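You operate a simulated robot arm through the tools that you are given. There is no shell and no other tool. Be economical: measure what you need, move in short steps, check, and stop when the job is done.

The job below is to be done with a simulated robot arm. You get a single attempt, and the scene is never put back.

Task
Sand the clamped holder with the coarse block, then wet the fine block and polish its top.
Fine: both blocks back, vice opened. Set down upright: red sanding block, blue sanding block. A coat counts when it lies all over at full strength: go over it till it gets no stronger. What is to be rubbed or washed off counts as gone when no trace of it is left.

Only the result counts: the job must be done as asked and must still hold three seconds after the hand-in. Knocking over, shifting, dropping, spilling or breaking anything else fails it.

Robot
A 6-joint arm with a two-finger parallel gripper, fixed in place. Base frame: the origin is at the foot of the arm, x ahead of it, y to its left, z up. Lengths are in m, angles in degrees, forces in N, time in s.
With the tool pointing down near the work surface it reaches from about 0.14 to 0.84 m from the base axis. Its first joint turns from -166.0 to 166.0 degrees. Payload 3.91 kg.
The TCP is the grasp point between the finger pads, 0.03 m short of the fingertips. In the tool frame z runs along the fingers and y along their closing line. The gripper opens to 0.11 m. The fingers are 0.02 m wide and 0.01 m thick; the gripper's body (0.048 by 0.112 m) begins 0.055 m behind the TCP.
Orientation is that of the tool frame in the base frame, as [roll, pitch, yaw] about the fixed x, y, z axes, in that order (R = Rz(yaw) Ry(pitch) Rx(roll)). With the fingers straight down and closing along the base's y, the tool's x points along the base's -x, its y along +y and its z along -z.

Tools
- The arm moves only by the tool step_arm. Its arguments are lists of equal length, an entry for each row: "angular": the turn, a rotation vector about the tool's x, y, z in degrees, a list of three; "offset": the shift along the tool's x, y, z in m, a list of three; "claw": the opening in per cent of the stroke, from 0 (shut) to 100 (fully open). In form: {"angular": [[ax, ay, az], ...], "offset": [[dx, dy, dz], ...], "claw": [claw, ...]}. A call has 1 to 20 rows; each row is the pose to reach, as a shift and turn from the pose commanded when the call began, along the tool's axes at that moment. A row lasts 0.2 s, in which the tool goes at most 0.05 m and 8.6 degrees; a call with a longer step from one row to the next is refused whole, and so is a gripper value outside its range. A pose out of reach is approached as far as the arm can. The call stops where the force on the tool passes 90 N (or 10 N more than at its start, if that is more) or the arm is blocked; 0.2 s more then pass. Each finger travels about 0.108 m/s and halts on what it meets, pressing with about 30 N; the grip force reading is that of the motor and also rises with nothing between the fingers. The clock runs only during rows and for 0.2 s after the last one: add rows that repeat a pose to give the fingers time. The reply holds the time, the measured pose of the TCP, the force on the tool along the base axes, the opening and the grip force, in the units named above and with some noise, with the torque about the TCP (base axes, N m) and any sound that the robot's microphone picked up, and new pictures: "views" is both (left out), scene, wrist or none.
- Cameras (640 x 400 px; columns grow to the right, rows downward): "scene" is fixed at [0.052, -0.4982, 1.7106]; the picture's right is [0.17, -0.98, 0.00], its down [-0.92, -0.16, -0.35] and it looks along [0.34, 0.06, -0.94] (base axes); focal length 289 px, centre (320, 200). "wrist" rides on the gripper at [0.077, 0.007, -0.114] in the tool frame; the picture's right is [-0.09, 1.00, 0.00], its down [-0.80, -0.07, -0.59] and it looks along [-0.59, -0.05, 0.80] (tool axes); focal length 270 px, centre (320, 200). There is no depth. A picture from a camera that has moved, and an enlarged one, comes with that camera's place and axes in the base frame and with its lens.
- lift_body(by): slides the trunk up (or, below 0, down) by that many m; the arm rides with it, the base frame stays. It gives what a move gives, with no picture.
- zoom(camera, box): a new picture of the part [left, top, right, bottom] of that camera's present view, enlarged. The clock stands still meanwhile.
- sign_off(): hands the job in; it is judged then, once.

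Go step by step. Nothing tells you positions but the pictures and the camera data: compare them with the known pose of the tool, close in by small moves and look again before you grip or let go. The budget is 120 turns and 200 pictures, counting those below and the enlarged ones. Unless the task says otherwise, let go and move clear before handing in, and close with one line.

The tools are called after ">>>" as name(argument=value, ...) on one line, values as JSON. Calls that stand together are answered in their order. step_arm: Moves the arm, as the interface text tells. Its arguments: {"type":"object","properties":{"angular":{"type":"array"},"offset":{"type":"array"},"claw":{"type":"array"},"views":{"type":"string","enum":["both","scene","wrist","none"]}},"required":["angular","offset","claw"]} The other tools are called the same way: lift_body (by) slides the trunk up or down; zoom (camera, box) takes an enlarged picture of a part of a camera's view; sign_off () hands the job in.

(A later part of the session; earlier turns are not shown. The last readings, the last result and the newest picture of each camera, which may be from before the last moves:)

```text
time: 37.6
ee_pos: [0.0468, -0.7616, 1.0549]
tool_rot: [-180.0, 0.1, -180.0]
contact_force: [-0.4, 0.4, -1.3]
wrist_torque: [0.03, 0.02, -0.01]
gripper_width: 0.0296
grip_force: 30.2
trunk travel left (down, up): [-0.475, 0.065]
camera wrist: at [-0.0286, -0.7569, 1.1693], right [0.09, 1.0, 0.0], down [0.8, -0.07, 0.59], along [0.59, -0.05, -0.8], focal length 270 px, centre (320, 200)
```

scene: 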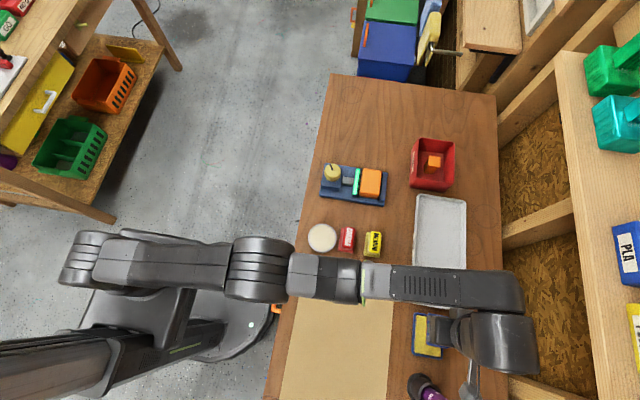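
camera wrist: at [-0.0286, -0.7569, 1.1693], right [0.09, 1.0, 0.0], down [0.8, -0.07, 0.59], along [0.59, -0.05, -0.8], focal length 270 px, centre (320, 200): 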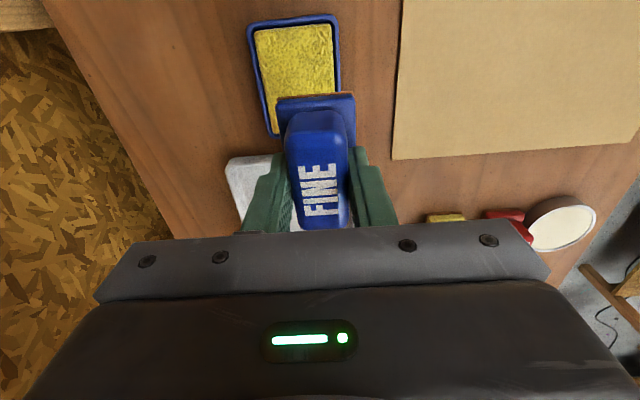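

The sponge tray is centred at about (0.03, -0.78), with a purple glue bottle near it. Before descending, I want to see where the bottle stands and how tall it is.

>>> step_arm(angular=[[0, 0, 0], [0, 0, 0], [0, 0, 0], [0, 0, 0]], offset=[[0, 0, -0.04], [0, 0, -0.09], [0.03, 0.03, -0.12], [0.07, 0.04, -0.14]], claw=[10, 10, 10, 10], views="wrist")

>>> zoom(camera="scene", box=[360, 300, 520, 400])

```text
refused: row 3 steps farther than a row can; nothing moved
```

```text
4.00 times, centred on (440, 350) of scene
camera zoom: at [0.052, -0.4982, 1.7106], right [0.17, -0.98, 0.0], down [-0.92, -0.16, -0.35], along [0.34, 0.06, -0.94], focal length 1158 px, centre (-160, -400)
```

zoom: 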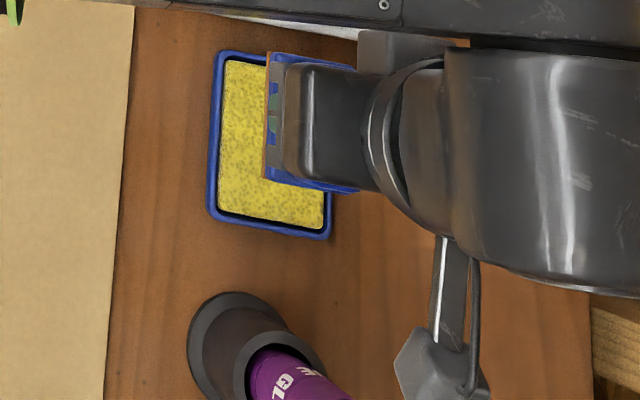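

>>> step_arm(angular=[[0, 0, 0], [0, 0, 0], [0, 0, 0], [0, 0, 0], [0, 0, 0], [0, 0, 0]], offset=[[0, 0, -0.04], [0, 0, -0.08], [0.02, 0.02, -0.11], [0.04, 0.04, -0.14], [0.07, 0.06, -0.16], [0.1, 0.08, -0.16]], claw=[10, 10, 10, 10, 10, 10], views="both")

```text
time: 39.0
ee_pos: [-0.0554, -0.6814, 1.2164]
tool_rot: [-180.0, 0.0, 180.0]
contact_force: [0.0, -0.3, -0.7]
wrist_torque: [-0.02, -0.01, 0.02]
gripper_width: 0.0296
grip_force: 30.2
out of reach, approached as far as the arm can: row 1, 2, 3, 4, 5
trunk travel left (down, up): [-0.475, 0.065]
camera wrist: at [-0.1328, -0.675, 1.3308], right [0.09, 1.0, 0.0], down [0.8, -0.07, 0.59], along [0.59, -0.05, -0.8], focal length 270 px, centre (320, 200)
```

scene: 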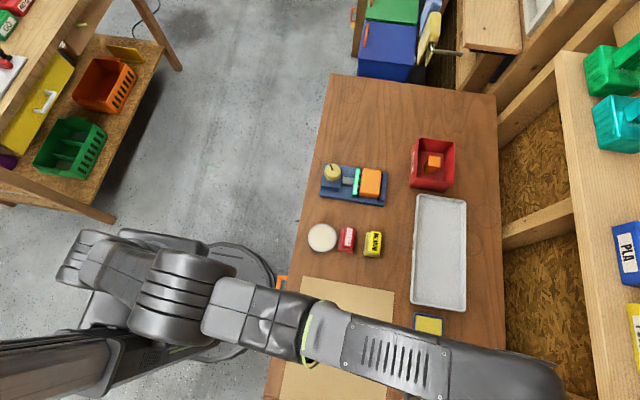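
wrist: 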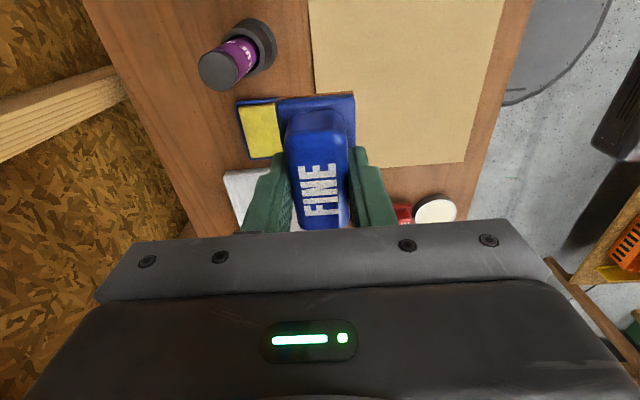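

The bottle stands at (-0.092, -0.774), top z about 1.08 and radius about 0.016. Holding the block at x = 0.04 over the sponge keeps the wrist camera clear of it. I'm moving there along a path that goes +x first.

>>> step_arm(angular=[[0, 0, 0], [0, 0, 0], [0, 0, 0], [0, 0, 0], [0, 0, 0], [0, 0, 0], [0, 0, 0]], offset=[[-0.035, 0, 0.03], [-0.07, 0, 0.06], [-0.097, 0, 0.09], [-0.097, -0.03, 0.125], [-0.097, -0.06, 0.155], [-0.097, -0.094, 0.17], [-0.097, -0.094, 0.2]], claw=[10, 10, 10, 10, 10, 10, 10], views="both")

>>> zoom(camera="scene", box=[360, 300, 520, 400])

```text
time: 40.6
ee_pos: [0.0427, -0.7746, 1.0149]
tool_rot: [-179.9, 0.1, -179.9]
contact_force: [0.8, -0.1, -0.7]
wrist_torque: [0.01, 0.02, -0.04]
gripper_width: 0.0294
grip_force: 29.8
out of reach, approached as far as the arm can: row 6
trunk travel left (down, up): [-0.475, 0.065]
camera wrist: at [-0.0332, -0.7691, 1.1294], right [0.09, 1.0, 0.0], down [0.8, -0.07, 0.59], along [0.59, -0.05, -0.8], focal length 270 px, centre (320, 200)
```

scene: 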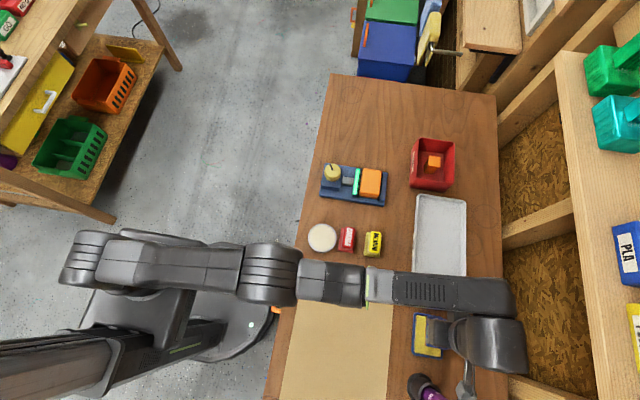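
wrist: 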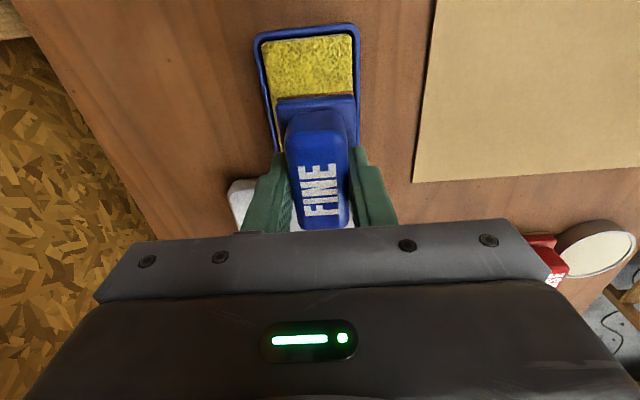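

```text
4.00 times, centred on (440, 350) of scene
camera zoom: at [0.052, -0.4982, 1.7106], right [0.17, -0.98, 0.0], down [-0.92, -0.16, -0.35], along [0.34, 0.06, -0.94], focal length 1158 px, centre (-160, -400)
```

zoom: 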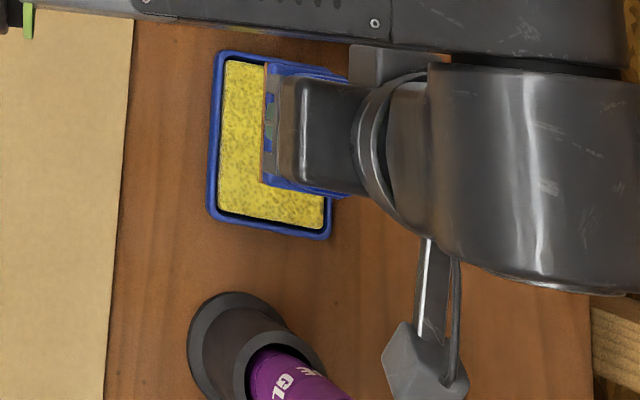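

>>> step_arm(angular=[[0, 0, 0], [0, 0, 0], [0, 0, 0], [0, 0, 0]], offset=[[0.002, 0, 0.01], [0.004, 0, 0.02], [0.004, 0, 0.03], [0.004, 0, 0.036]], claw=[10, 10, 10, 10], views="wrist")

>>> zoom(camera="wrist", box=[220, 0, 420, 200])

>>> zoom(camera="scene", box=[360, 300, 520, 400])

```text
time: 41.6
ee_pos: [0.0382, -0.7735, 0.9811]
tool_rot: [-180.0, 0.0, 179.9]
contact_force: [-0.4, -0.7, -1.0]
wrist_torque: [0.01, 0.01, 0.04]
gripper_width: 0.0294
grip_force: 30.1
trunk travel left (down, up): [-0.475, 0.065]
camera wrist: at [-0.0374, -0.769, 1.0951], right [0.09, 1.0, 0.0], down [0.8, -0.07, 0.59], along [0.59, -0.05, -0.8], focal length 270 px, centre (320, 200)
```

wrist: 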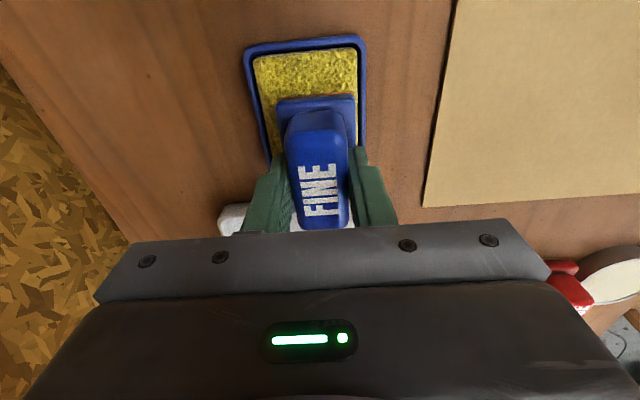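

```text
2.00 times, centred on (320, 100) of wrist
camera zoom: at [-0.0374, -0.769, 1.0951], right [0.09, 1.0, 0.0], down [0.8, -0.07, 0.59], along [0.59, -0.05, -0.8], focal length 541 px, centre (320, 400)
```

zoom: 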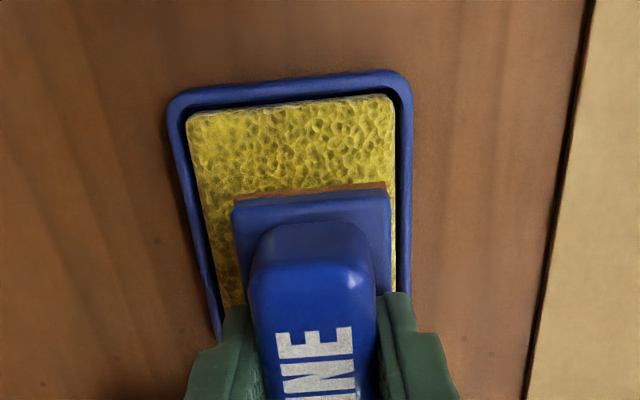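

```text
4.00 times, centred on (440, 350) of scene
camera zoom: at [0.052, -0.4982, 1.7106], right [0.17, -0.98, 0.0], down [-0.92, -0.16, -0.35], along [0.34, 0.06, -0.94], focal length 1158 px, centre (-160, -400)
```

zoom: 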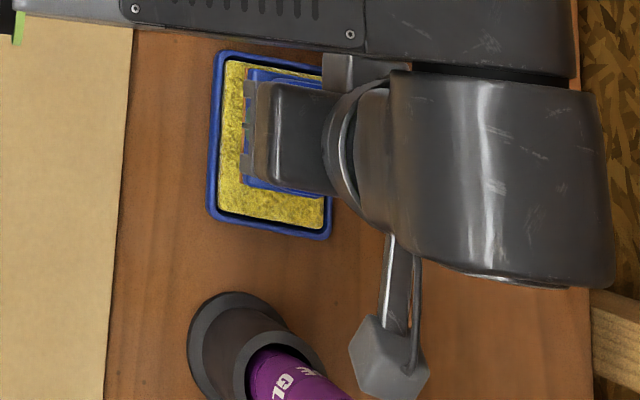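

>>> step_arm(angular=[[0, 0, 0], [0, 0, 0], [0, 0, 0], [0, 0, 0]], offset=[[0, -0.002, 0.003], [0, -0.002, 0.006], [0, -0.002, 0.009], [0, -0.002, 0.011]], claw=[10, 10, 10, 10], views="none")

```text
time: 42.6
ee_pos: [0.0392, -0.7765, 0.9709]
tool_rot: [-180.0, 0.0, 180.0]
contact_force: [-0.5, -0.2, 0.0]
wrist_torque: [0.0, -0.04, 0.01]
gripper_width: 0.0295
grip_force: 30.1
trunk travel left (down, up): [-0.475, 0.065]
```

>>> step_arm(angular=[[0, 0, 0], [0, 0, 0], [0, 0, 0], [0, 0, 0]], offset=[[0, 0, 0.001], [0, 0, 0.002], [0, 0, 0.003], [0, 0, 0.004]], claw=[10, 10, 10, 10], views="none")

```text
time: 43.6
ee_pos: [0.04, -0.7758, 0.9651]
tool_rot: [180.0, 0.0, 180.0]
contact_force: [-0.1, 0.2, -0.9]
wrist_torque: [-0.01, 0.0, 0.0]
gripper_width: 0.0293
grip_force: 29.1
trunk travel left (down, up): [-0.475, 0.065]
```

>>> step_arm(angular=[[0, 0, 0], [0, 0, 0], [0, 0, 0], [0, 0, 0]], offset=[[0, 0, 0.001], [0, 0, 0.002], [0, 0, 0.003], [0, 0, 0.004]], claw=[10, 10, 10, 10], views="wrist")

>>> zoom(camera="wrist", box=[220, 0, 420, 200])

```text
time: 44.6
ee_pos: [0.0389, -0.7764, 0.9635]
tool_rot: [-179.8, 0.0, 180.0]
contact_force: [0.7, -3.2, 13.3]
wrist_torque: [0.21, -0.04, -0.05]
gripper_width: 0.0295
grip_force: 29.6
trunk travel left (down, up): [-0.475, 0.065]
camera wrist: at [-0.0374, -0.7702, 1.0782], right [0.09, 1.0, 0.0], down [0.8, -0.07, 0.59], along [0.59, -0.06, -0.8], focal length 270 px, centre (320, 200)
```

wrist: 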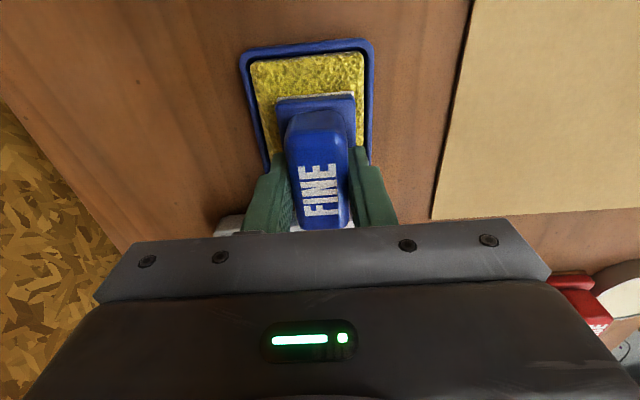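

```text
2.00 times, centred on (320, 100) of wrist
camera zoom: at [-0.0374, -0.7702, 1.0782], right [0.09, 1.0, 0.0], down [0.8, -0.07, 0.59], along [0.59, -0.06, -0.8], focal length 541 px, centre (320, 400)
```

zoom: 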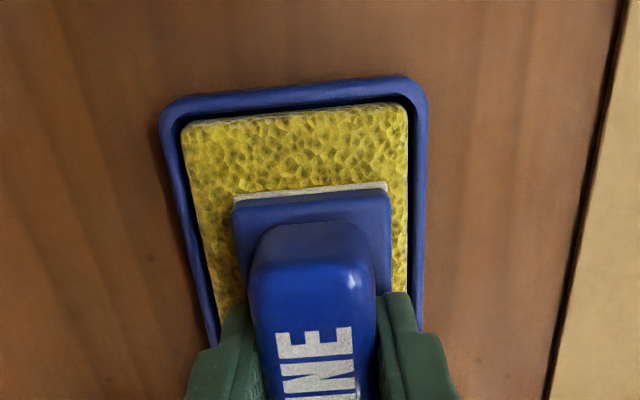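

Contact is at 13 N and the sandpaper edge has turned pale and wet. I'll dab with a few small sideways strokes, then lift out vertically.

>>> step_arm(angular=[[0, 0, 0], [0, 0, 0], [0, 0, 0], [0, 0, 0], [0, 0, 0], [0, 0, 0], [0, 0, 0], [0, 0, 0], [0, 0, 0], [0, 0, 0], [0, 0, 0], [0, 0, 0]], offset=[[0, -0.003, 0], [0, -0.006, 0], [0.003, -0.003, 0], [0.003, 0.001, 0], [0, 0.002, 0], [0, -0.003, 0], [0, -0.005, 0], [0, -0.002, 0], [0, -0.002, -0.01], [0, -0.002, -0.03], [0, 0, -0.06], [0, 0, -0.085]], claw=[10, 10, 10, 10, 10, 10, 10, 10, 10, 10, 10, 10], views="wrist")

>>> zoom(camera="wrist", box=[220, 0, 420, 200])

```text
time: 47.2
ee_pos: [0.0407, -0.7672, 1.0457]
tool_rot: [180.0, 0.0, -179.9]
contact_force: [0.5, -0.2, -0.4]
wrist_torque: [0.01, 0.01, -0.01]
gripper_width: 0.0295
grip_force: 29.7
out of reach, approached as far as the arm can: row 11, 12
trunk travel left (down, up): [-0.475, 0.065]
camera wrist: at [-0.0364, -0.7614, 1.1592], right [0.09, 1.0, 0.0], down [0.8, -0.07, 0.59], along [0.59, -0.05, -0.8], focal length 270 px, centre (320, 200)
```

wrist: 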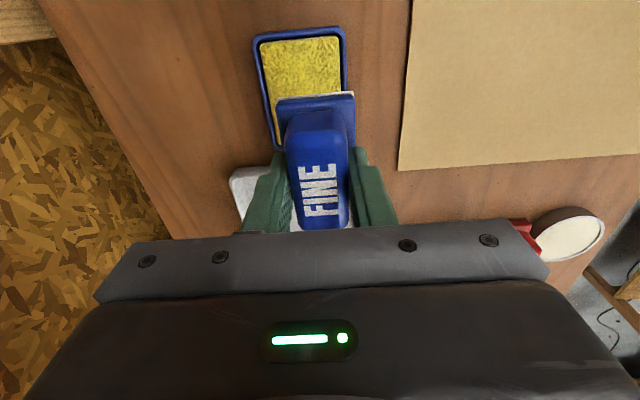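

```text
2.00 times, centred on (320, 100) of wrist
camera zoom: at [-0.0364, -0.7614, 1.1592], right [0.09, 1.0, 0.0], down [0.8, -0.07, 0.59], along [0.59, -0.05, -0.8], focal length 541 px, centre (320, 400)
```

zoom: 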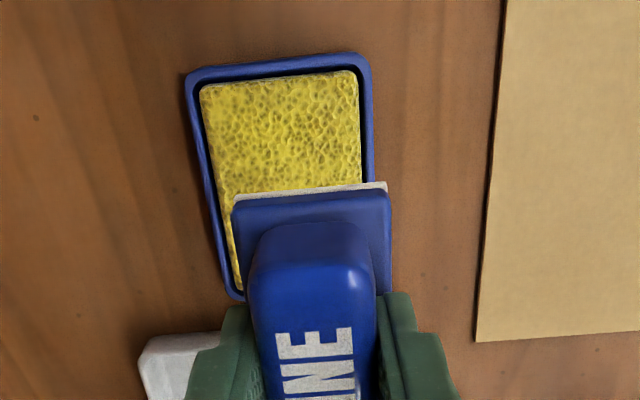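

The block is wet. I'm carrying it back over the holder.

>>> step_arm(angular=[[0, 0, 0], [0, 0, 0], [0, 0, 0], [0, 0, 0], [0, 0, 0], [0, 0, 0], [0, 0, 0], [0, 0, 0], [0, 0, 0], [0, 0, 0], [0, 0, 0]], offset=[[0, 0.04, 0], [-0.03, 0.07, -0.01], [-0.06, 0.1, -0.015], [-0.1, 0.12, -0.015], [-0.14, 0.135, -0.015], [-0.18, 0.15, -0.015], [-0.225, 0.16, -0.015], [-0.27, 0.17, -0.015], [-0.315, 0.18, -0.015], [-0.35, 0.182, -0.015], [-0.365, 0.182, -0.015]], claw=[10, 10, 10, 10, 10, 10, 10, 10, 10, 10, 10], views="wrist")

>>> zoom(camera="wrist", box=[220, 60, 480, 240])

```text
time: 49.6
ee_pos: [0.4059, -0.5839, 1.0568]
tool_rot: [180.0, 0.0, 180.0]
contact_force: [0.1, 1.0, -0.8]
wrist_torque: [0.03, -0.03, -0.01]
gripper_width: 0.0297
grip_force: 29.9
trunk travel left (down, up): [-0.475, 0.065]
camera wrist: at [0.3292, -0.578, 1.1721], right [0.09, 1.0, 0.0], down [0.8, -0.07, 0.59], along [0.59, -0.05, -0.8], focal length 270 px, centre (320, 200)
```

wrist: 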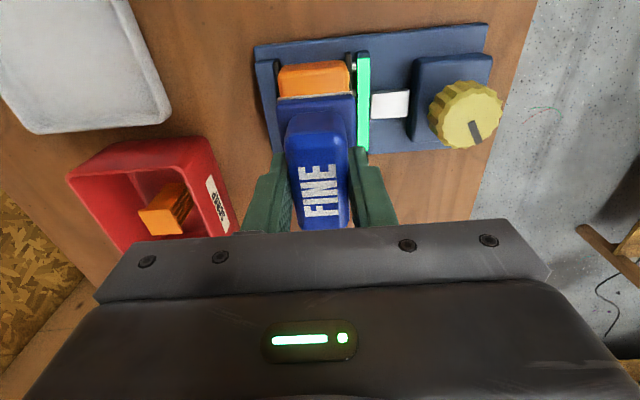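

```text
2.22 times, centred on (350, 150) of wrist
camera zoom: at [0.3292, -0.578, 1.1721], right [0.09, 1.0, 0.0], down [0.8, -0.07, 0.59], along [0.59, -0.05, -0.8], focal length 601 px, centre (253, 311)
```

zoom: 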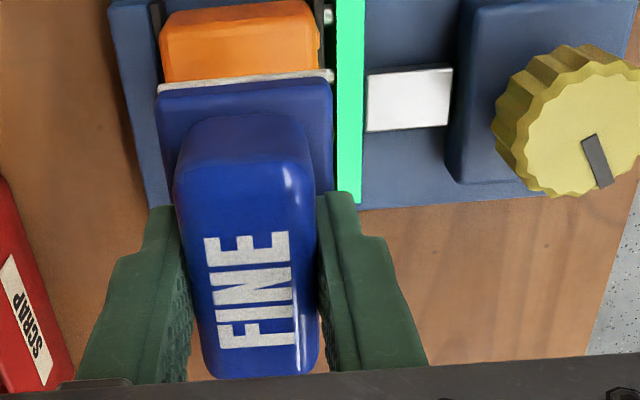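

>>> step_arm(angular=[[0, 0, 0], [0, 0, 0], [0, 0, 0], [0, 0, 0], [0, 0, 0], [0, 0, 0]], offset=[[0, -0.003, 0.03], [0, -0.003, 0.05], [0, -0.003, 0.056], [0, -0.003, 0.058], [0, -0.003, 0.0595], [0, -0.003, 0.061]], claw=[10, 10, 10, 10, 10, 10], views="none")

```text
time: 51.0
ee_pos: [0.4047, -0.5866, 0.9973]
tool_rot: [-180.0, 0.0, 179.9]
contact_force: [0.2, 0.5, -1.0]
wrist_torque: [-0.03, -0.01, 0.0]
gripper_width: 0.0296
grip_force: 29.8
trunk travel left (down, up): [-0.475, 0.065]
```

Almost in contact. I'm pressing 3.5 mm further and starting the polishing strokes.

>>> step_arm(angular=[[0, 0, 0], [0, 0, 0], [0, 0, 0], [0, 0, 0], [0, 0, 0], [0, 0, 0]], offset=[[0, 0, 0.001], [0, 0, 0.002], [0, 0, 0.003], [0, 0, 0.0035], [0.008, 0, 0.0035], [0.016, 0, 0.0035]], claw=[10, 10, 10, 10, 10, 10], views="none")

```text
time: 52.4
ee_pos: [0.3904, -0.5849, 0.9968]
tool_rot: [-179.7, 0.1, -179.9]
contact_force: [6.8, -1.2, 22.9]
wrist_torque: [0.11, -0.33, 0.01]
gripper_width: 0.0293
grip_force: 30.3
trunk travel left (down, up): [-0.475, 0.065]
```

>>> step_arm(angular=[[0, 0, 0], [0, 0, 0], [0, 0, 0], [0, 0, 0], [0, 0, 0], [0, 0, 0], [0, 0, 0], [0, 0, 0], [0, 0, 0], [0, 0, 0], [0, 0, 0], [0, 0, 0], [0, 0, 0], [0, 0, 0], [0, 0, 0], [0, 0, 0], [0, 0, 0], [0, 0, 0], [0, 0, 0], [0, 0, 0]], offset=[[0, 0.006, 0], [-0.01, 0.008, 0], [-0.02, 0.008, 0], [-0.03, 0.008, 0], [-0.032, 0.003, 0], [-0.022, 0.001, 0], [-0.01, 0.001, 0], [0, 0, 0], [-0.004, -0.005, 0], [-0.014, -0.008, 0], [-0.024, -0.008, 0], [-0.032, -0.006, 0], [-0.022, -0.003, 0], [-0.01, -0.003, 0], [0, 0.003, 0], [-0.01, 0.005, 0], [-0.022, 0.005, 0], [-0.032, 0, 0], [-0.022, -0.005, 0], [-0.016, 0, 0]], claw=[10, 10, 10, 10, 10, 10, 10, 10, 10, 10, 10, 10, 10, 10, 10, 10, 10, 10, 10, 10], views="none")

>>> step_arm(angular=[[0, 0, 0], [0, 0, 0], [0, 0, 0], [0, 0, 0], [0, 0, 0], [0, 0, 0]], offset=[[0, 0, -0.03], [0, 0, -0.07], [-0.03, 0, -0.1], [-0.05, 0.01, -0.13], [-0.05, 0.02, -0.16], [-0.05, 0.02, -0.18]], claw=[10, 10, 10, 10, 10, 10], views="wrist")

>>> zoom(camera="wrist", box=[240, 10, 400, 130])

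>>> zoom(camera="scene", box=[310, 140, 410, 220])

```text
time: 56.6
ee_pos: [0.4034, -0.5866, 0.997]
tool_rot: [-179.8, 0.1, 179.9]
contact_force: [0.7, -3.4, 18.5]
wrist_torque: [-0.03, -0.07, -0.12]
gripper_width: 0.0295
grip_force: 29.9
trunk travel left (down, up): [-0.475, 0.065]
```

```text
time: 58.0
ee_pos: [0.4544, -0.5666, 1.1756]
tool_rot: [-179.9, 0.0, 179.9]
contact_force: [0.0, -0.3, -1.2]
wrist_torque: [0.02, 0.01, 0.0]
gripper_width: 0.0297
grip_force: 30.3
trunk travel left (down, up): [-0.475, 0.065]
camera wrist: at [0.3776, -0.5612, 1.2891], right [0.09, 1.0, 0.0], down [0.8, -0.07, 0.59], along [0.59, -0.05, -0.8], focal length 270 px, centre (320, 200)
```

wrist: 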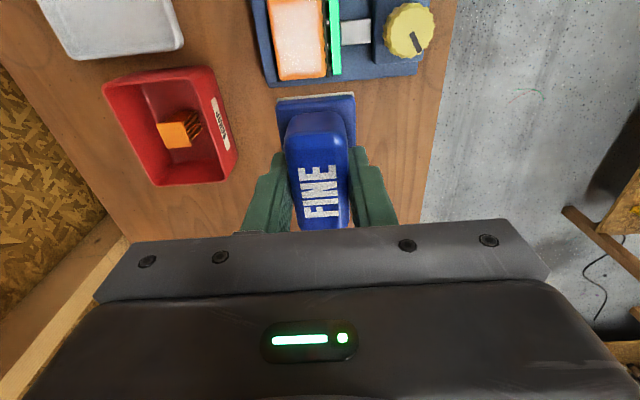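

```text
3.33 times, centred on (320, 70) of wrist
camera zoom: at [0.3776, -0.5612, 1.2891], right [0.09, 1.0, 0.0], down [0.8, -0.07, 0.59], along [0.59, -0.05, -0.8], focal length 901 px, centre (320, 633)
```

zoom: 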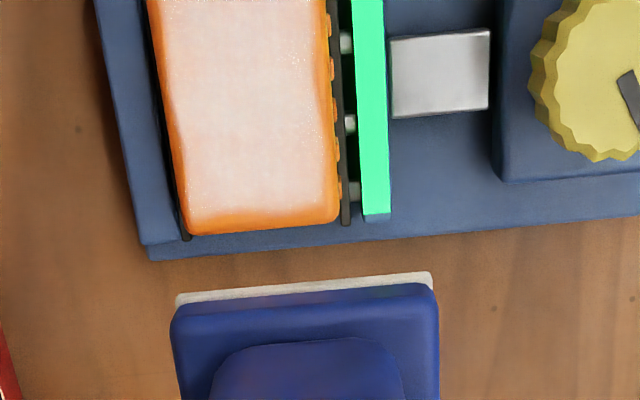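

```text
5.00 times, centred on (360, 180) of scene
camera zoom: at [0.052, -0.4982, 1.7106], right [0.17, -0.98, 0.0], down [-0.92, -0.16, -0.35], along [0.34, 0.06, -0.94], focal length 1447 px, centre (120, 300)
```

zoom: 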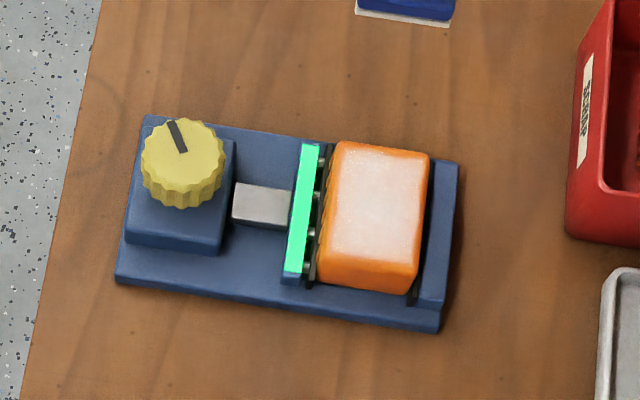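

The polish coat shows as a pale film, strong in the middle and weaker at the edges. I'll go over it again with wider strokes.

>>> step_arm(angular=[[0, 0, 0], [0, 0, 0], [0, 0, 0], [0, 0, 0], [0, 0, 0], [0, 0, 0], [0, 0, 0], [0, 0, 0], [0, 0, 0], [0, 0, 0], [0, 0, 0], [0, 0, 0], [0, 0, 0], [0, 0, 0], [0, 0, 0], [0, 0, 0], [0, 0, 0], [0, 0, 0], [0, 0, 0], [0, 0, 0]], offset=[[0.025, -0.012, 0.04], [0.05, -0.02, 0.08], [0.05, -0.02, 0.125], [0.05, -0.02, 0.165], [0.05, -0.02, 0.177], [0.05, -0.02, 0.18], [0.06, -0.014, 0.18], [0.068, -0.01, 0.18], [0.056, -0.009, 0.18], [0.044, -0.009, 0.18], [0.032, -0.01, 0.18], [0.03, -0.02, 0.18], [0.032, -0.03, 0.18], [0.044, -0.031, 0.18], [0.056, -0.031, 0.18], [0.068, -0.03, 0.18], [0.07, -0.02, 0.18], [0.068, -0.01, 0.18], [0.058, -0.014, 0.18], [0.05, -0.02, 0.18]], claw=[10, 10, 10, 10, 10, 10, 10, 10, 10, 10, 10, 10, 10, 10, 10, 10, 10, 10, 10, 10], views="none")

>>> step_arm(angular=[[0, 0, 0], [0, 0, 0], [0, 0, 0], [0, 0, 0], [0, 0, 0], [0, 0, 0], [0, 0, 0], [0, 0, 0], [0, 0, 0], [0, 0, 0], [0, 0, 0], [0, 0, 0], [0, 0, 0], [0, 0, 0], [0, 0, 0], [0, 0, 0], [0, 0, 0], [0, 0, 0], [0, 0, 0], [0, 0, 0]], offset=[[0.01, 0.006, 0], [0.018, 0.011, 0], [0.006, 0.012, 0], [-0.006, 0.012, 0], [-0.018, 0.011, 0], [-0.02, 0, 0], [-0.018, -0.011, 0], [-0.006, -0.012, 0], [0.006, -0.012, 0], [0.018, -0.011, 0], [0.02, 0, 0], [0.018, 0.011, 0], [0.006, 0.012, 0], [-0.006, 0.012, 0], [-0.018, 0.011, 0], [-0.02, 0, 0], [-0.018, -0.011, 0], [-0.006, -0.012, 0], [0.006, -0.01, 0], [0, 0, 0]], claw=[10, 10, 10, 10, 10, 10, 10, 10, 10, 10, 10, 10, 10, 10, 10, 10, 10, 10, 10, 10], views="none")

>>> step_arm(angular=[[0, 0, 0], [0, 0, 0], [0, 0, 0], [0, 0, 0], [0, 0, 0], [0, 0, 0]], offset=[[0, 0, -0.03], [0, 0, -0.07], [-0.03, 0, -0.1], [-0.05, 0.01, -0.13], [-0.05, 0.02, -0.16], [-0.05, 0.02, -0.18]], claw=[10, 10, 10, 10, 10, 10], views="wrist")

>>> zoom(camera="wrist", box=[240, 0, 400, 100])

>>> zoom(camera="scene", box=[340, 155, 400, 205])

```text
time: 62.2
ee_pos: [0.4024, -0.5835, 0.9958]
tool_rot: [-179.9, -0.1, 180.0]
contact_force: [-5.8, 4.0, 21.8]
wrist_torque: [0.25, 0.38, 0.01]
gripper_width: 0.0296
grip_force: 30.1
trunk travel left (down, up): [-0.475, 0.065]
```

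```text
time: 66.4
ee_pos: [0.4005, -0.5873, 0.9954]
tool_rot: [-179.8, 0.0, 180.0]
contact_force: [-3.8, -3.6, 20.9]
wrist_torque: [-0.06, 0.12, -0.07]
gripper_width: 0.0289
grip_force: 30.1
trunk travel left (down, up): [-0.475, 0.065]
```

```text
time: 67.8
ee_pos: [0.4553, -0.567, 1.1748]
tool_rot: [179.9, 0.0, 180.0]
contact_force: [-0.4, -0.4, -0.4]
wrist_torque: [-0.02, 0.01, -0.01]
gripper_width: 0.0292
grip_force: 30.6
trunk travel left (down, up): [-0.475, 0.065]
camera wrist: at [0.3789, -0.5617, 1.2884], right [0.09, 1.0, 0.0], down [0.8, -0.07, 0.59], along [0.59, -0.05, -0.8], focal length 270 px, centre (320, 200)
```

wrist: 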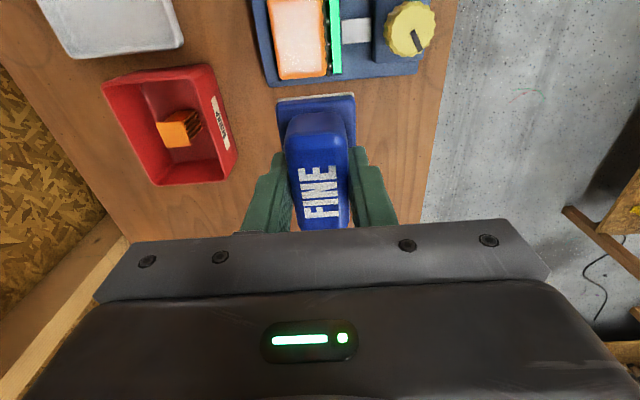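

```text
4.00 times, centred on (320, 50) of wrist
camera zoom: at [0.3789, -0.5617, 1.2884], right [0.09, 1.0, 0.0], down [0.8, -0.07, 0.59], along [0.59, -0.05, -0.8], focal length 1081 px, centre (320, 800)
```

zoom: 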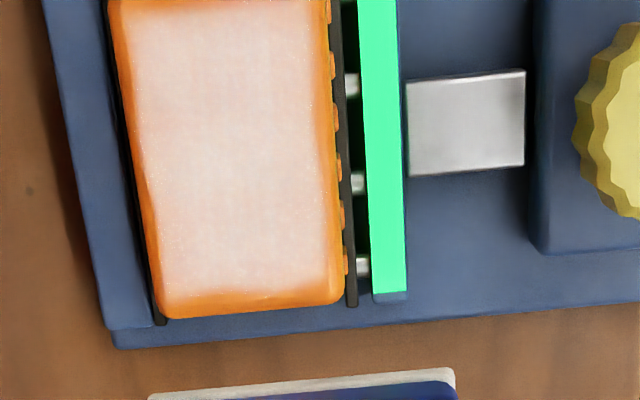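

```text
8.00 times, centred on (370, 180) of scene
camera zoom: at [0.052, -0.4982, 1.7106], right [0.17, -0.98, 0.0], down [-0.92, -0.16, -0.35], along [0.34, 0.06, -0.94], focal length 2315 px, centre (-80, 360)
```

zoom: 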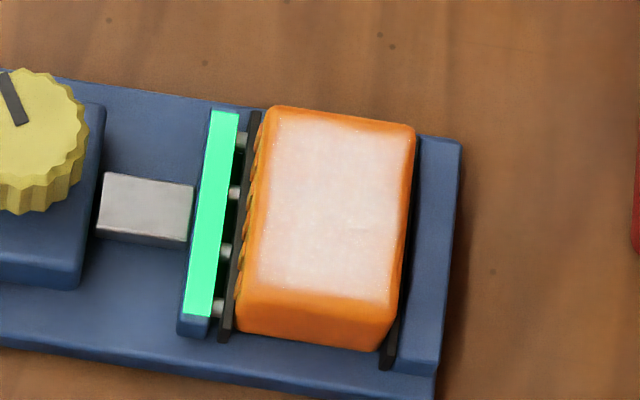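

The coat is nearly uniform now. One more pass will show whether it still gets stronger.

>>> step_arm(angular=[[0, 0, 0], [0, 0, 0], [0, 0, 0], [0, 0, 0], [0, 0, 0], [0, 0, 0], [0, 0, 0], [0, 0, 0], [0, 0, 0], [0, 0, 0], [0, 0, 0], [0, 0, 0], [0, 0, 0], [0, 0, 0], [0, 0, 0], [0, 0, 0], [0, 0, 0], [0, 0, 0], [0, 0, 0], [0, 0, 0]], offset=[[0.025, -0.012, 0.04], [0.05, -0.02, 0.08], [0.05, -0.02, 0.125], [0.05, -0.02, 0.165], [0.05, -0.02, 0.177], [0.05, -0.02, 0.18], [0.06, -0.014, 0.18], [0.068, -0.01, 0.18], [0.056, -0.015, 0.18], [0.044, -0.015, 0.18], [0.03, -0.015, 0.18], [0.025, -0.02, 0.18], [0.03, -0.025, 0.18], [0.044, -0.025, 0.18], [0.056, -0.025, 0.18], [0.068, -0.025, 0.18], [0.056, -0.02, 0.18], [0.044, -0.018, 0.18], [0.03, -0.02, 0.18], [0.042, -0.02, 0.18]], claw=[10, 10, 10, 10, 10, 10, 10, 10, 10, 10, 10, 10, 10, 10, 10, 10, 10, 10, 10, 10], views="none")

>>> step_arm(angular=[[0, 0, 0], [0, 0, 0], [0, 0, 0], [0, 0, 0], [0, 0, 0], [0, 0, 0], [0, 0, 0], [0, 0, 0], [0, 0, 0], [0, 0, 0], [0, 0, 0], [0, 0, 0], [0, 0, 0], [0, 0, 0], [0, 0, 0], [0, 0, 0], [0, 0, 0], [0, 0, 0], [0, 0, 0], [0, 0, 0]], offset=[[0.01, 0.006, 0], [0.018, 0.011, 0], [0.006, 0.012, 0], [-0.006, 0.012, 0], [-0.014, 0.011, 0], [-0.016, 0, 0], [-0.014, -0.011, 0], [-0.004, -0.012, 0], [0.008, -0.012, 0], [0.02, -0.011, 0], [0.026, 0, 0], [0.024, 0.008, 0], [0.012, 0.005, 0], [0, 0.005, 0], [-0.012, 0.003, 0], [-0.014, -0.004, 0], [-0.002, -0.006, 0], [0.01, -0.006, 0], [0.014, 0, 0], [0.008, 0, 0]], claw=[10, 10, 10, 10, 10, 10, 10, 10, 10, 10, 10, 10, 10, 10, 10, 10, 10, 10, 10, 10], views="none")

>>> step_arm(angular=[[0, 0, 0], [0, 0, 0], [0, 0, 0], [0, 0, 0], [0, 0, 0], [0, 0, 0]], offset=[[0, 0, -0.03], [0, 0, -0.07], [-0.03, 0, -0.1], [-0.05, 0.01, -0.13], [-0.05, 0.02, -0.16], [-0.05, 0.02, -0.18]], claw=[10, 10, 10, 10, 10, 10], views="wrist")

>>> zoom(camera="wrist", box=[240, 0, 400, 100])

>>> zoom(camera="scene", box=[340, 155, 400, 205])

```text
time: 72.0
ee_pos: [0.4111, -0.5864, 0.995]
tool_rot: [-179.8, 0.2, -179.9]
contact_force: [6.5, 3.3, 18.2]
wrist_torque: [0.23, -0.12, 0.0]
gripper_width: 0.0295
grip_force: 30.3
trunk travel left (down, up): [-0.475, 0.065]
```

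```text
time: 76.2
ee_pos: [0.4006, -0.5852, 0.9957]
tool_rot: [-179.9, 0.0, 179.8]
contact_force: [-7.5, -3.0, 21.8]
wrist_torque: [-0.09, 0.21, -0.02]
gripper_width: 0.0295
grip_force: 29.6
trunk travel left (down, up): [-0.475, 0.065]
```

```text
time: 77.6
ee_pos: [0.4533, -0.567, 1.1729]
tool_rot: [179.9, 0.0, -179.9]
contact_force: [-0.4, 0.0, -0.5]
wrist_torque: [0.0, -0.01, 0.03]
gripper_width: 0.0292
grip_force: 29.7
trunk travel left (down, up): [-0.475, 0.065]
camera wrist: at [0.3769, -0.5617, 1.2877], right [0.09, 1.0, 0.0], down [0.8, -0.07, 0.59], along [0.59, -0.05, -0.8], focal length 270 px, centre (320, 200)
```

wrist: 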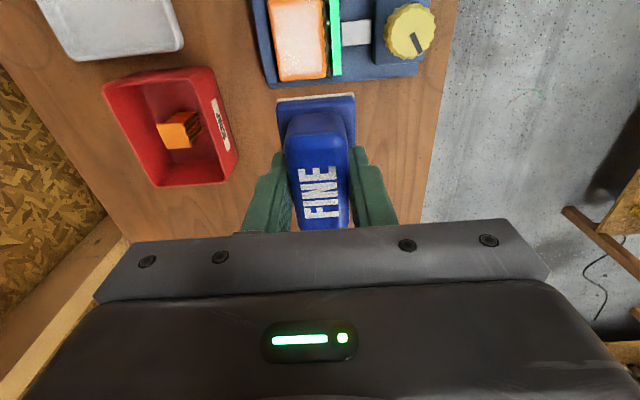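

```text
4.00 times, centred on (320, 50) of wrist
camera zoom: at [0.3769, -0.5617, 1.2877], right [0.09, 1.0, 0.0], down [0.8, -0.07, 0.59], along [0.59, -0.05, -0.8], focal length 1081 px, centre (320, 800)
```

zoom: 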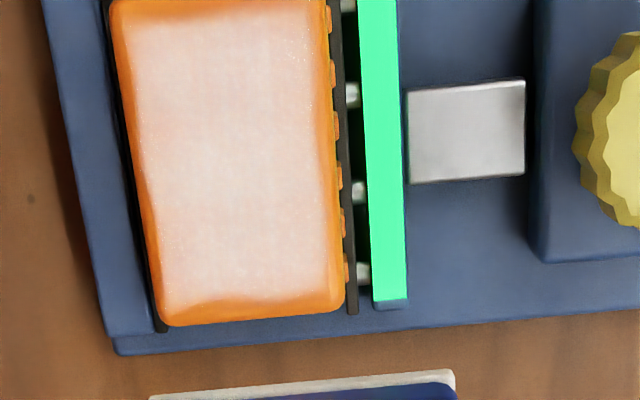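

```text
8.00 times, centred on (370, 180) of scene
camera zoom: at [0.052, -0.4982, 1.7106], right [0.17, -0.98, 0.0], down [-0.92, -0.16, -0.35], along [0.34, 0.06, -0.94], focal length 2315 px, centre (-80, 360)
```

zoom: 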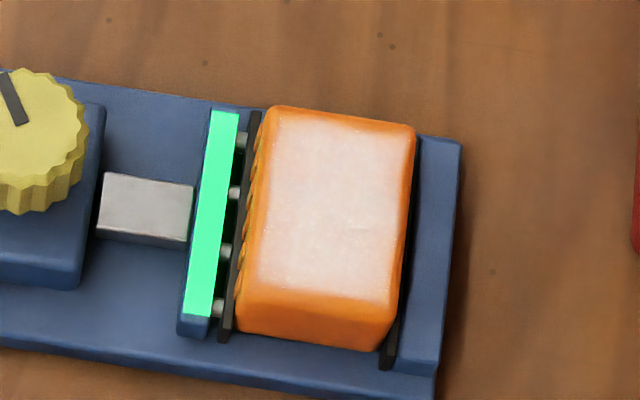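

The coat looks the same as before, so it is at full strength. I'm returning the fine block to its place.

>>> step_arm(angular=[[0, 0, 0], [0, 0, 0], [0, 0, 0], [0, 0, 0], [0, 0, 0], [0, 0, 0], [0, 0, 0], [0, 0, 0], [0, 0, 0], [0, 0, 0]], offset=[[0.03, -0.016, 0.02], [0.066, -0.035, 0.04], [0.102, -0.054, 0.06], [0.138, -0.073, 0.08], [0.174, -0.092, 0.1], [0.21, -0.11, 0.11], [0.2178, -0.1143, 0.13], [0.2178, -0.1143, 0.17], [0.2178, -0.1143, 0.205], [0.2178, -0.1143, 0.216]], claw=[10, 10, 10, 10, 10, 10, 10, 10, 10, 10], views="wrist")

>>> zoom(camera="wrist", box=[180, 50, 500, 240])

```text
time: 79.8
ee_pos: [0.2358, -0.6813, 0.9573]
tool_rot: [179.9, 0.1, -180.0]
contact_force: [0.5, 0.1, -0.6]
wrist_torque: [0.02, 0.0, -0.01]
gripper_width: 0.0295
grip_force: 29.8
trunk travel left (down, up): [-0.475, 0.065]
camera wrist: at [0.1594, -0.6759, 1.0709], right [0.09, 1.0, 0.0], down [0.8, -0.07, 0.59], along [0.59, -0.05, -0.8], focal length 270 px, centre (320, 200)
```

wrist: 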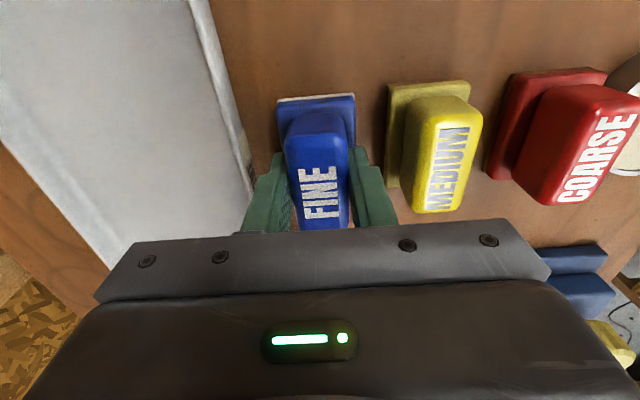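

```text
2.00 times, centred on (340, 145) of wrist
camera zoom: at [0.1594, -0.6759, 1.0709], right [0.09, 1.0, 0.0], down [0.8, -0.07, 0.59], along [0.59, -0.05, -0.8], focal length 541 px, centre (280, 310)
```

zoom: 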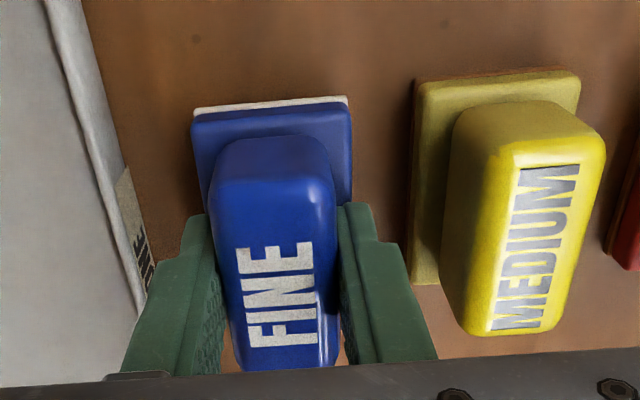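

>>> step_arm(angular=[[0, 0, 0], [0, 0, 0], [0, 0, 0], [0, 0, 0]], offset=[[0, 0, 0.004], [0, 0, 0.008], [0, 0, 0.01], [0, 0, 0.011]], claw=[10, 10, 10, 10], views="none")

```text
time: 80.8
ee_pos: [0.2368, -0.6826, 0.9468]
tool_rot: [180.0, 0.0, -179.8]
contact_force: [-0.2, -0.1, -1.2]
wrist_torque: [0.02, 0.01, 0.01]
gripper_width: 0.0296
grip_force: 30.3
trunk travel left (down, up): [-0.475, 0.065]
```

>>> step_arm(angular=[[0, 0, 0], [0, 0, 0], [0, 0, 0], [0, 0, 0]], offset=[[0, 0, 0.0005], [0, 0, 0.001], [0, 0, 0.0015], [0, 0, 0.002]], claw=[10, 10, 10, 10], views="none")

```text
time: 81.8
ee_pos: [0.2366, -0.6813, 0.9463]
tool_rot: [-179.9, 0.0, -180.0]
contact_force: [0.1, 0.5, 6.3]
wrist_torque: [0.2, -0.05, 0.01]
gripper_width: 0.0294
grip_force: 29.8
trunk travel left (down, up): [-0.475, 0.065]
```

The block is on the table. I'm releasing it, rising and looking.

>>> step_arm(angular=[[0, 0, 0], [0, 0, 0], [0, 0, 0], [0, 0, 0], [0, 0, 0], [0, 0, 0], [0, 0, 0]], offset=[[0, 0, 0], [0, 0, 0], [0, 0, -0.002], [0, 0, -0.03], [0, 0, -0.06], [-0.02, 0.03, -0.09], [-0.04, 0.06, -0.12]], claw=[30, 45, 45, 45, 45, 60, 80], views="both")

>>> zoom(camera="scene", box=[300, 140, 420, 270])

```text
time: 83.4
ee_pos: [0.2798, -0.6202, 1.0672]
tool_rot: [-180.0, 0.0, 179.9]
contact_force: [-0.1, 0.1, 0.0]
wrist_torque: [0.0, 0.0, 0.0]
gripper_width: 0.088
grip_force: 0.0
trunk travel left (down, up): [-0.475, 0.065]
camera wrist: at [0.2029, -0.6141, 1.1805], right [0.09, 1.0, 0.0], down [0.8, -0.07, 0.59], along [0.59, -0.05, -0.8], focal length 270 px, centre (320, 200)
```

scene: 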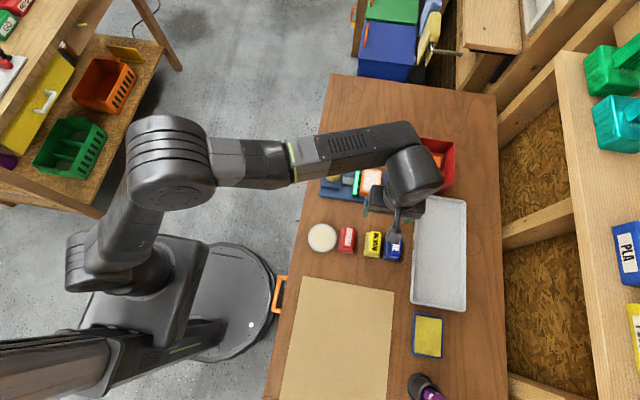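
wrist: 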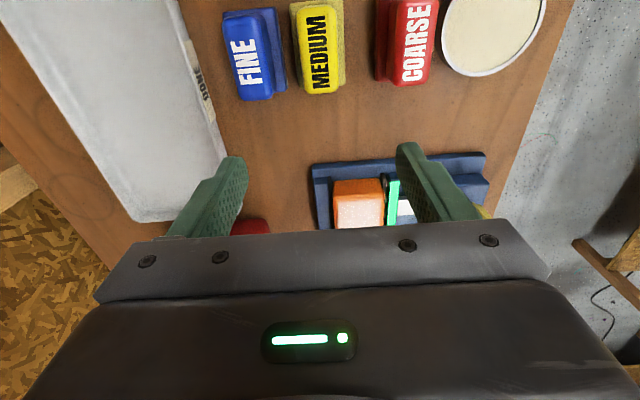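

```text
3.08 times, centred on (360, 205) of scene
camera zoom: at [0.052, -0.4982, 1.7106], right [0.17, -0.98, 0.0], down [-0.92, -0.16, -0.35], along [0.34, 0.06, -0.94], focal length 890 px, centre (197, 185)
```

zoom: 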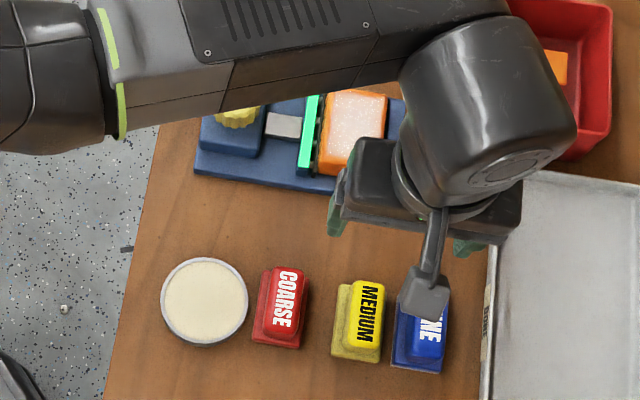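

Both blocks are back and upright, but comparing with the first picture each ended about 1 cm off toward +y, dragged as the fingers opened. I'll nudge them back by closing the fingers around each without squeezing, the fine block first.

>>> step_arm(angular=[[0, 0, 0], [0, 0, 0], [0, 0, 0], [0, 0, 0]], offset=[[0.02, -0.03, 0], [0.043, -0.061, 0.01], [0.043, -0.061, 0.04], [0.043, -0.061, 0.06]], claw=[55, 55, 55, 55], views="wrist")

>>> zoom(camera="wrist", box=[220, 60, 420, 240])

```text
time: 84.4
ee_pos: [0.2353, -0.6814, 1.0056]
tool_rot: [179.9, -0.1, -180.0]
contact_force: [-0.1, -0.3, 0.2]
wrist_torque: [0.04, 0.01, 0.03]
gripper_width: 0.0602
grip_force: 0.0
trunk travel left (down, up): [-0.475, 0.065]
camera wrist: at [0.1589, -0.6757, 1.1192], right [0.09, 1.0, 0.0], down [0.8, -0.07, 0.59], along [0.59, -0.05, -0.8], focal length 270 px, centre (320, 200)
```

wrist: 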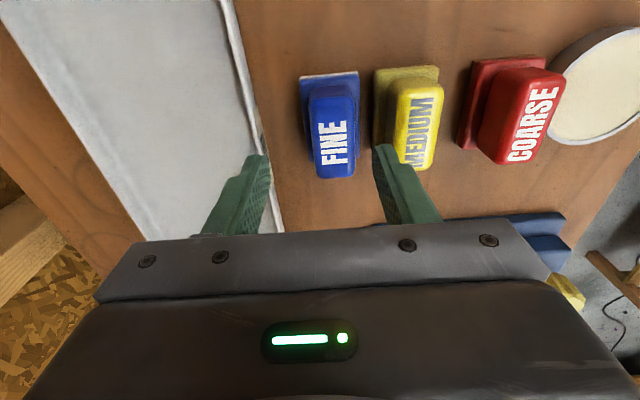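

```text
2.22 times, centred on (320, 150) of wrist
camera zoom: at [0.1589, -0.6757, 1.1192], right [0.09, 1.0, 0.0], down [0.8, -0.07, 0.59], along [0.59, -0.05, -0.8], focal length 601 px, centre (320, 311)
```

zoom: 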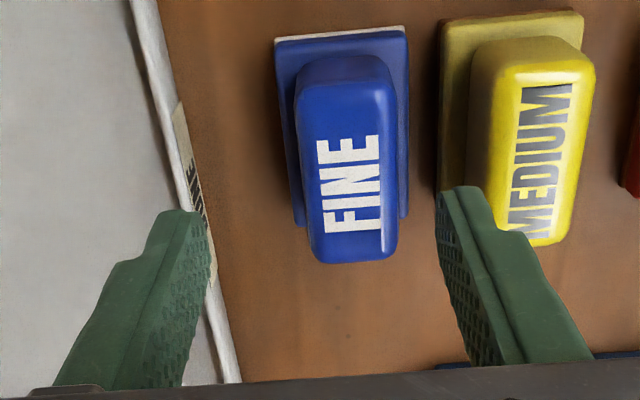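

>>> step_arm(angular=[[0, 0, 0], [0, 0, 0], [0, 0, 0], [0, 0, 0], [0, 0, 0], [0, 0, 0], [0, 0, 0], [0, 0, 0], [0, 0, 0], [0, 0, 0], [0, 0, 0], [0, 0, 0]], offset=[[0, -0.001, 0.025], [0, -0.001, 0.045], [0, -0.001, 0.057], [0, -0.001, 0.057], [0, -0.001, 0.057], [0, -0.001, 0.057], [0, -0.001, 0.057], [0, -0.001, 0.057], [0, -0.001, 0.057], [0, -0.001, 0.057], [0, -0.001, 0.057], [0, -0.001, 0.057]], claw=[55, 55, 55, 50, 46, 42, 38, 35, 32, 30, 29.5, 29.5], views="none")

>>> step_arm(angular=[[0, 0, 0], [0, 0, 0], [0, 0, 0], [0, 0, 0], [0, 0, 0], [0, 0, 0]], offset=[[0, 0, 0], [0, 0, 0], [0, 0, 0], [0, 0, -0.02], [0, 0, -0.04], [0, 0.001, -0.057]], claw=[35, 42, 48, 52, 55, 55], views="wrist")

>>> zoom(camera="wrist", box=[220, 60, 420, 240])

```text
time: 87.0
ee_pos: [0.2333, -0.6834, 0.9464]
tool_rot: [-180.0, 0.0, 180.0]
contact_force: [-0.1, -0.5, 0.5]
wrist_torque: [-0.01, 0.0, 0.0]
gripper_width: 0.0326
grip_force: 0.2
trunk travel left (down, up): [-0.475, 0.065]
```

```text
time: 88.4
ee_pos: [0.2325, -0.6831, 1.0046]
tool_rot: [179.9, 0.1, 180.0]
contact_force: [0.4, 0.8, 0.0]
wrist_torque: [-0.03, 0.0, 0.02]
gripper_width: 0.0605
grip_force: 0.0
trunk travel left (down, up): [-0.475, 0.065]
camera wrist: at [0.157, -0.6767, 1.1188], right [0.09, 1.0, 0.0], down [0.8, -0.07, 0.59], along [0.59, -0.05, -0.8], focal length 270 px, centre (320, 200)
```

wrist: 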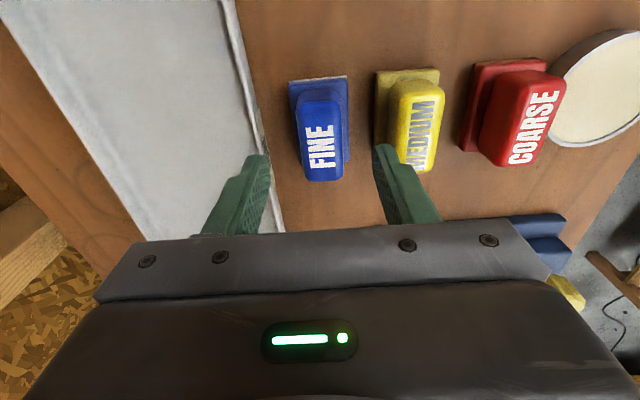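

```text
2.22 times, centred on (320, 150) of wrist
camera zoom: at [0.157, -0.6767, 1.1188], right [0.09, 1.0, 0.0], down [0.8, -0.07, 0.59], along [0.59, -0.05, -0.8], focal length 601 px, centre (320, 311)
```

zoom: 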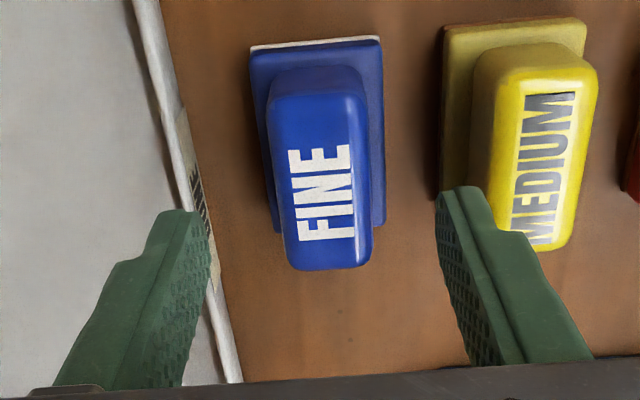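

The fine block is restored. Now the same for the coarse block.

>>> step_arm(angular=[[0, 0, 0], [0, 0, 0], [0, 0, 0], [0, 0, 0]], offset=[[-0.001, 0.04, -0.01], [-0.002, 0.08, -0.01], [-0.003, 0.12, -0.005], [-0.003, 0.126, 0]], claw=[58, 58, 58, 58], views="wrist")

>>> zoom(camera="wrist", box=[220, 60, 420, 240])

```text
time: 89.4
ee_pos: [0.2376, -0.5565, 1.0036]
tool_rot: [-180.0, 0.0, -179.8]
contact_force: [-0.1, 0.5, -0.7]
wrist_torque: [0.0, -0.04, -0.02]
gripper_width: 0.0635
grip_force: 0.2
trunk travel left (down, up): [-0.475, 0.065]
camera wrist: at [0.1613, -0.5497, 1.1186], right [0.09, 1.0, 0.0], down [0.8, -0.07, 0.59], along [0.59, -0.05, -0.8], focal length 270 px, centre (320, 200)
```

wrist: 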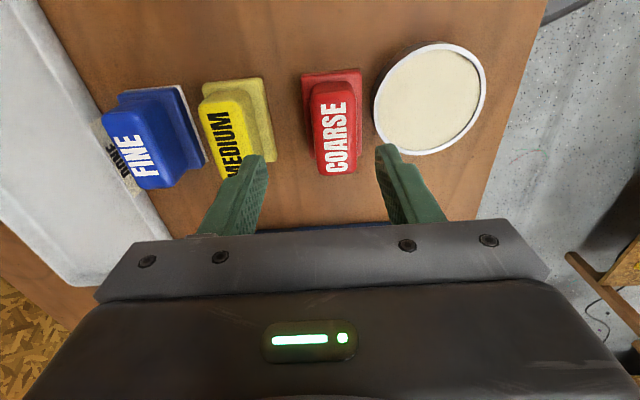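

```text
2.22 times, centred on (320, 150) of wrist
camera zoom: at [0.1613, -0.5497, 1.1186], right [0.09, 1.0, 0.0], down [0.8, -0.07, 0.59], along [0.59, -0.05, -0.8], focal length 601 px, centre (320, 311)
```

zoom: 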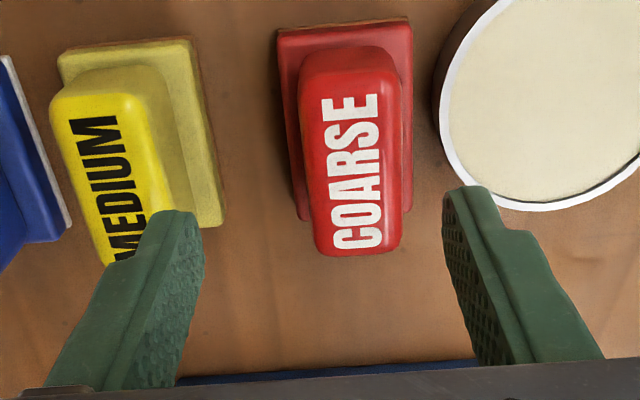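

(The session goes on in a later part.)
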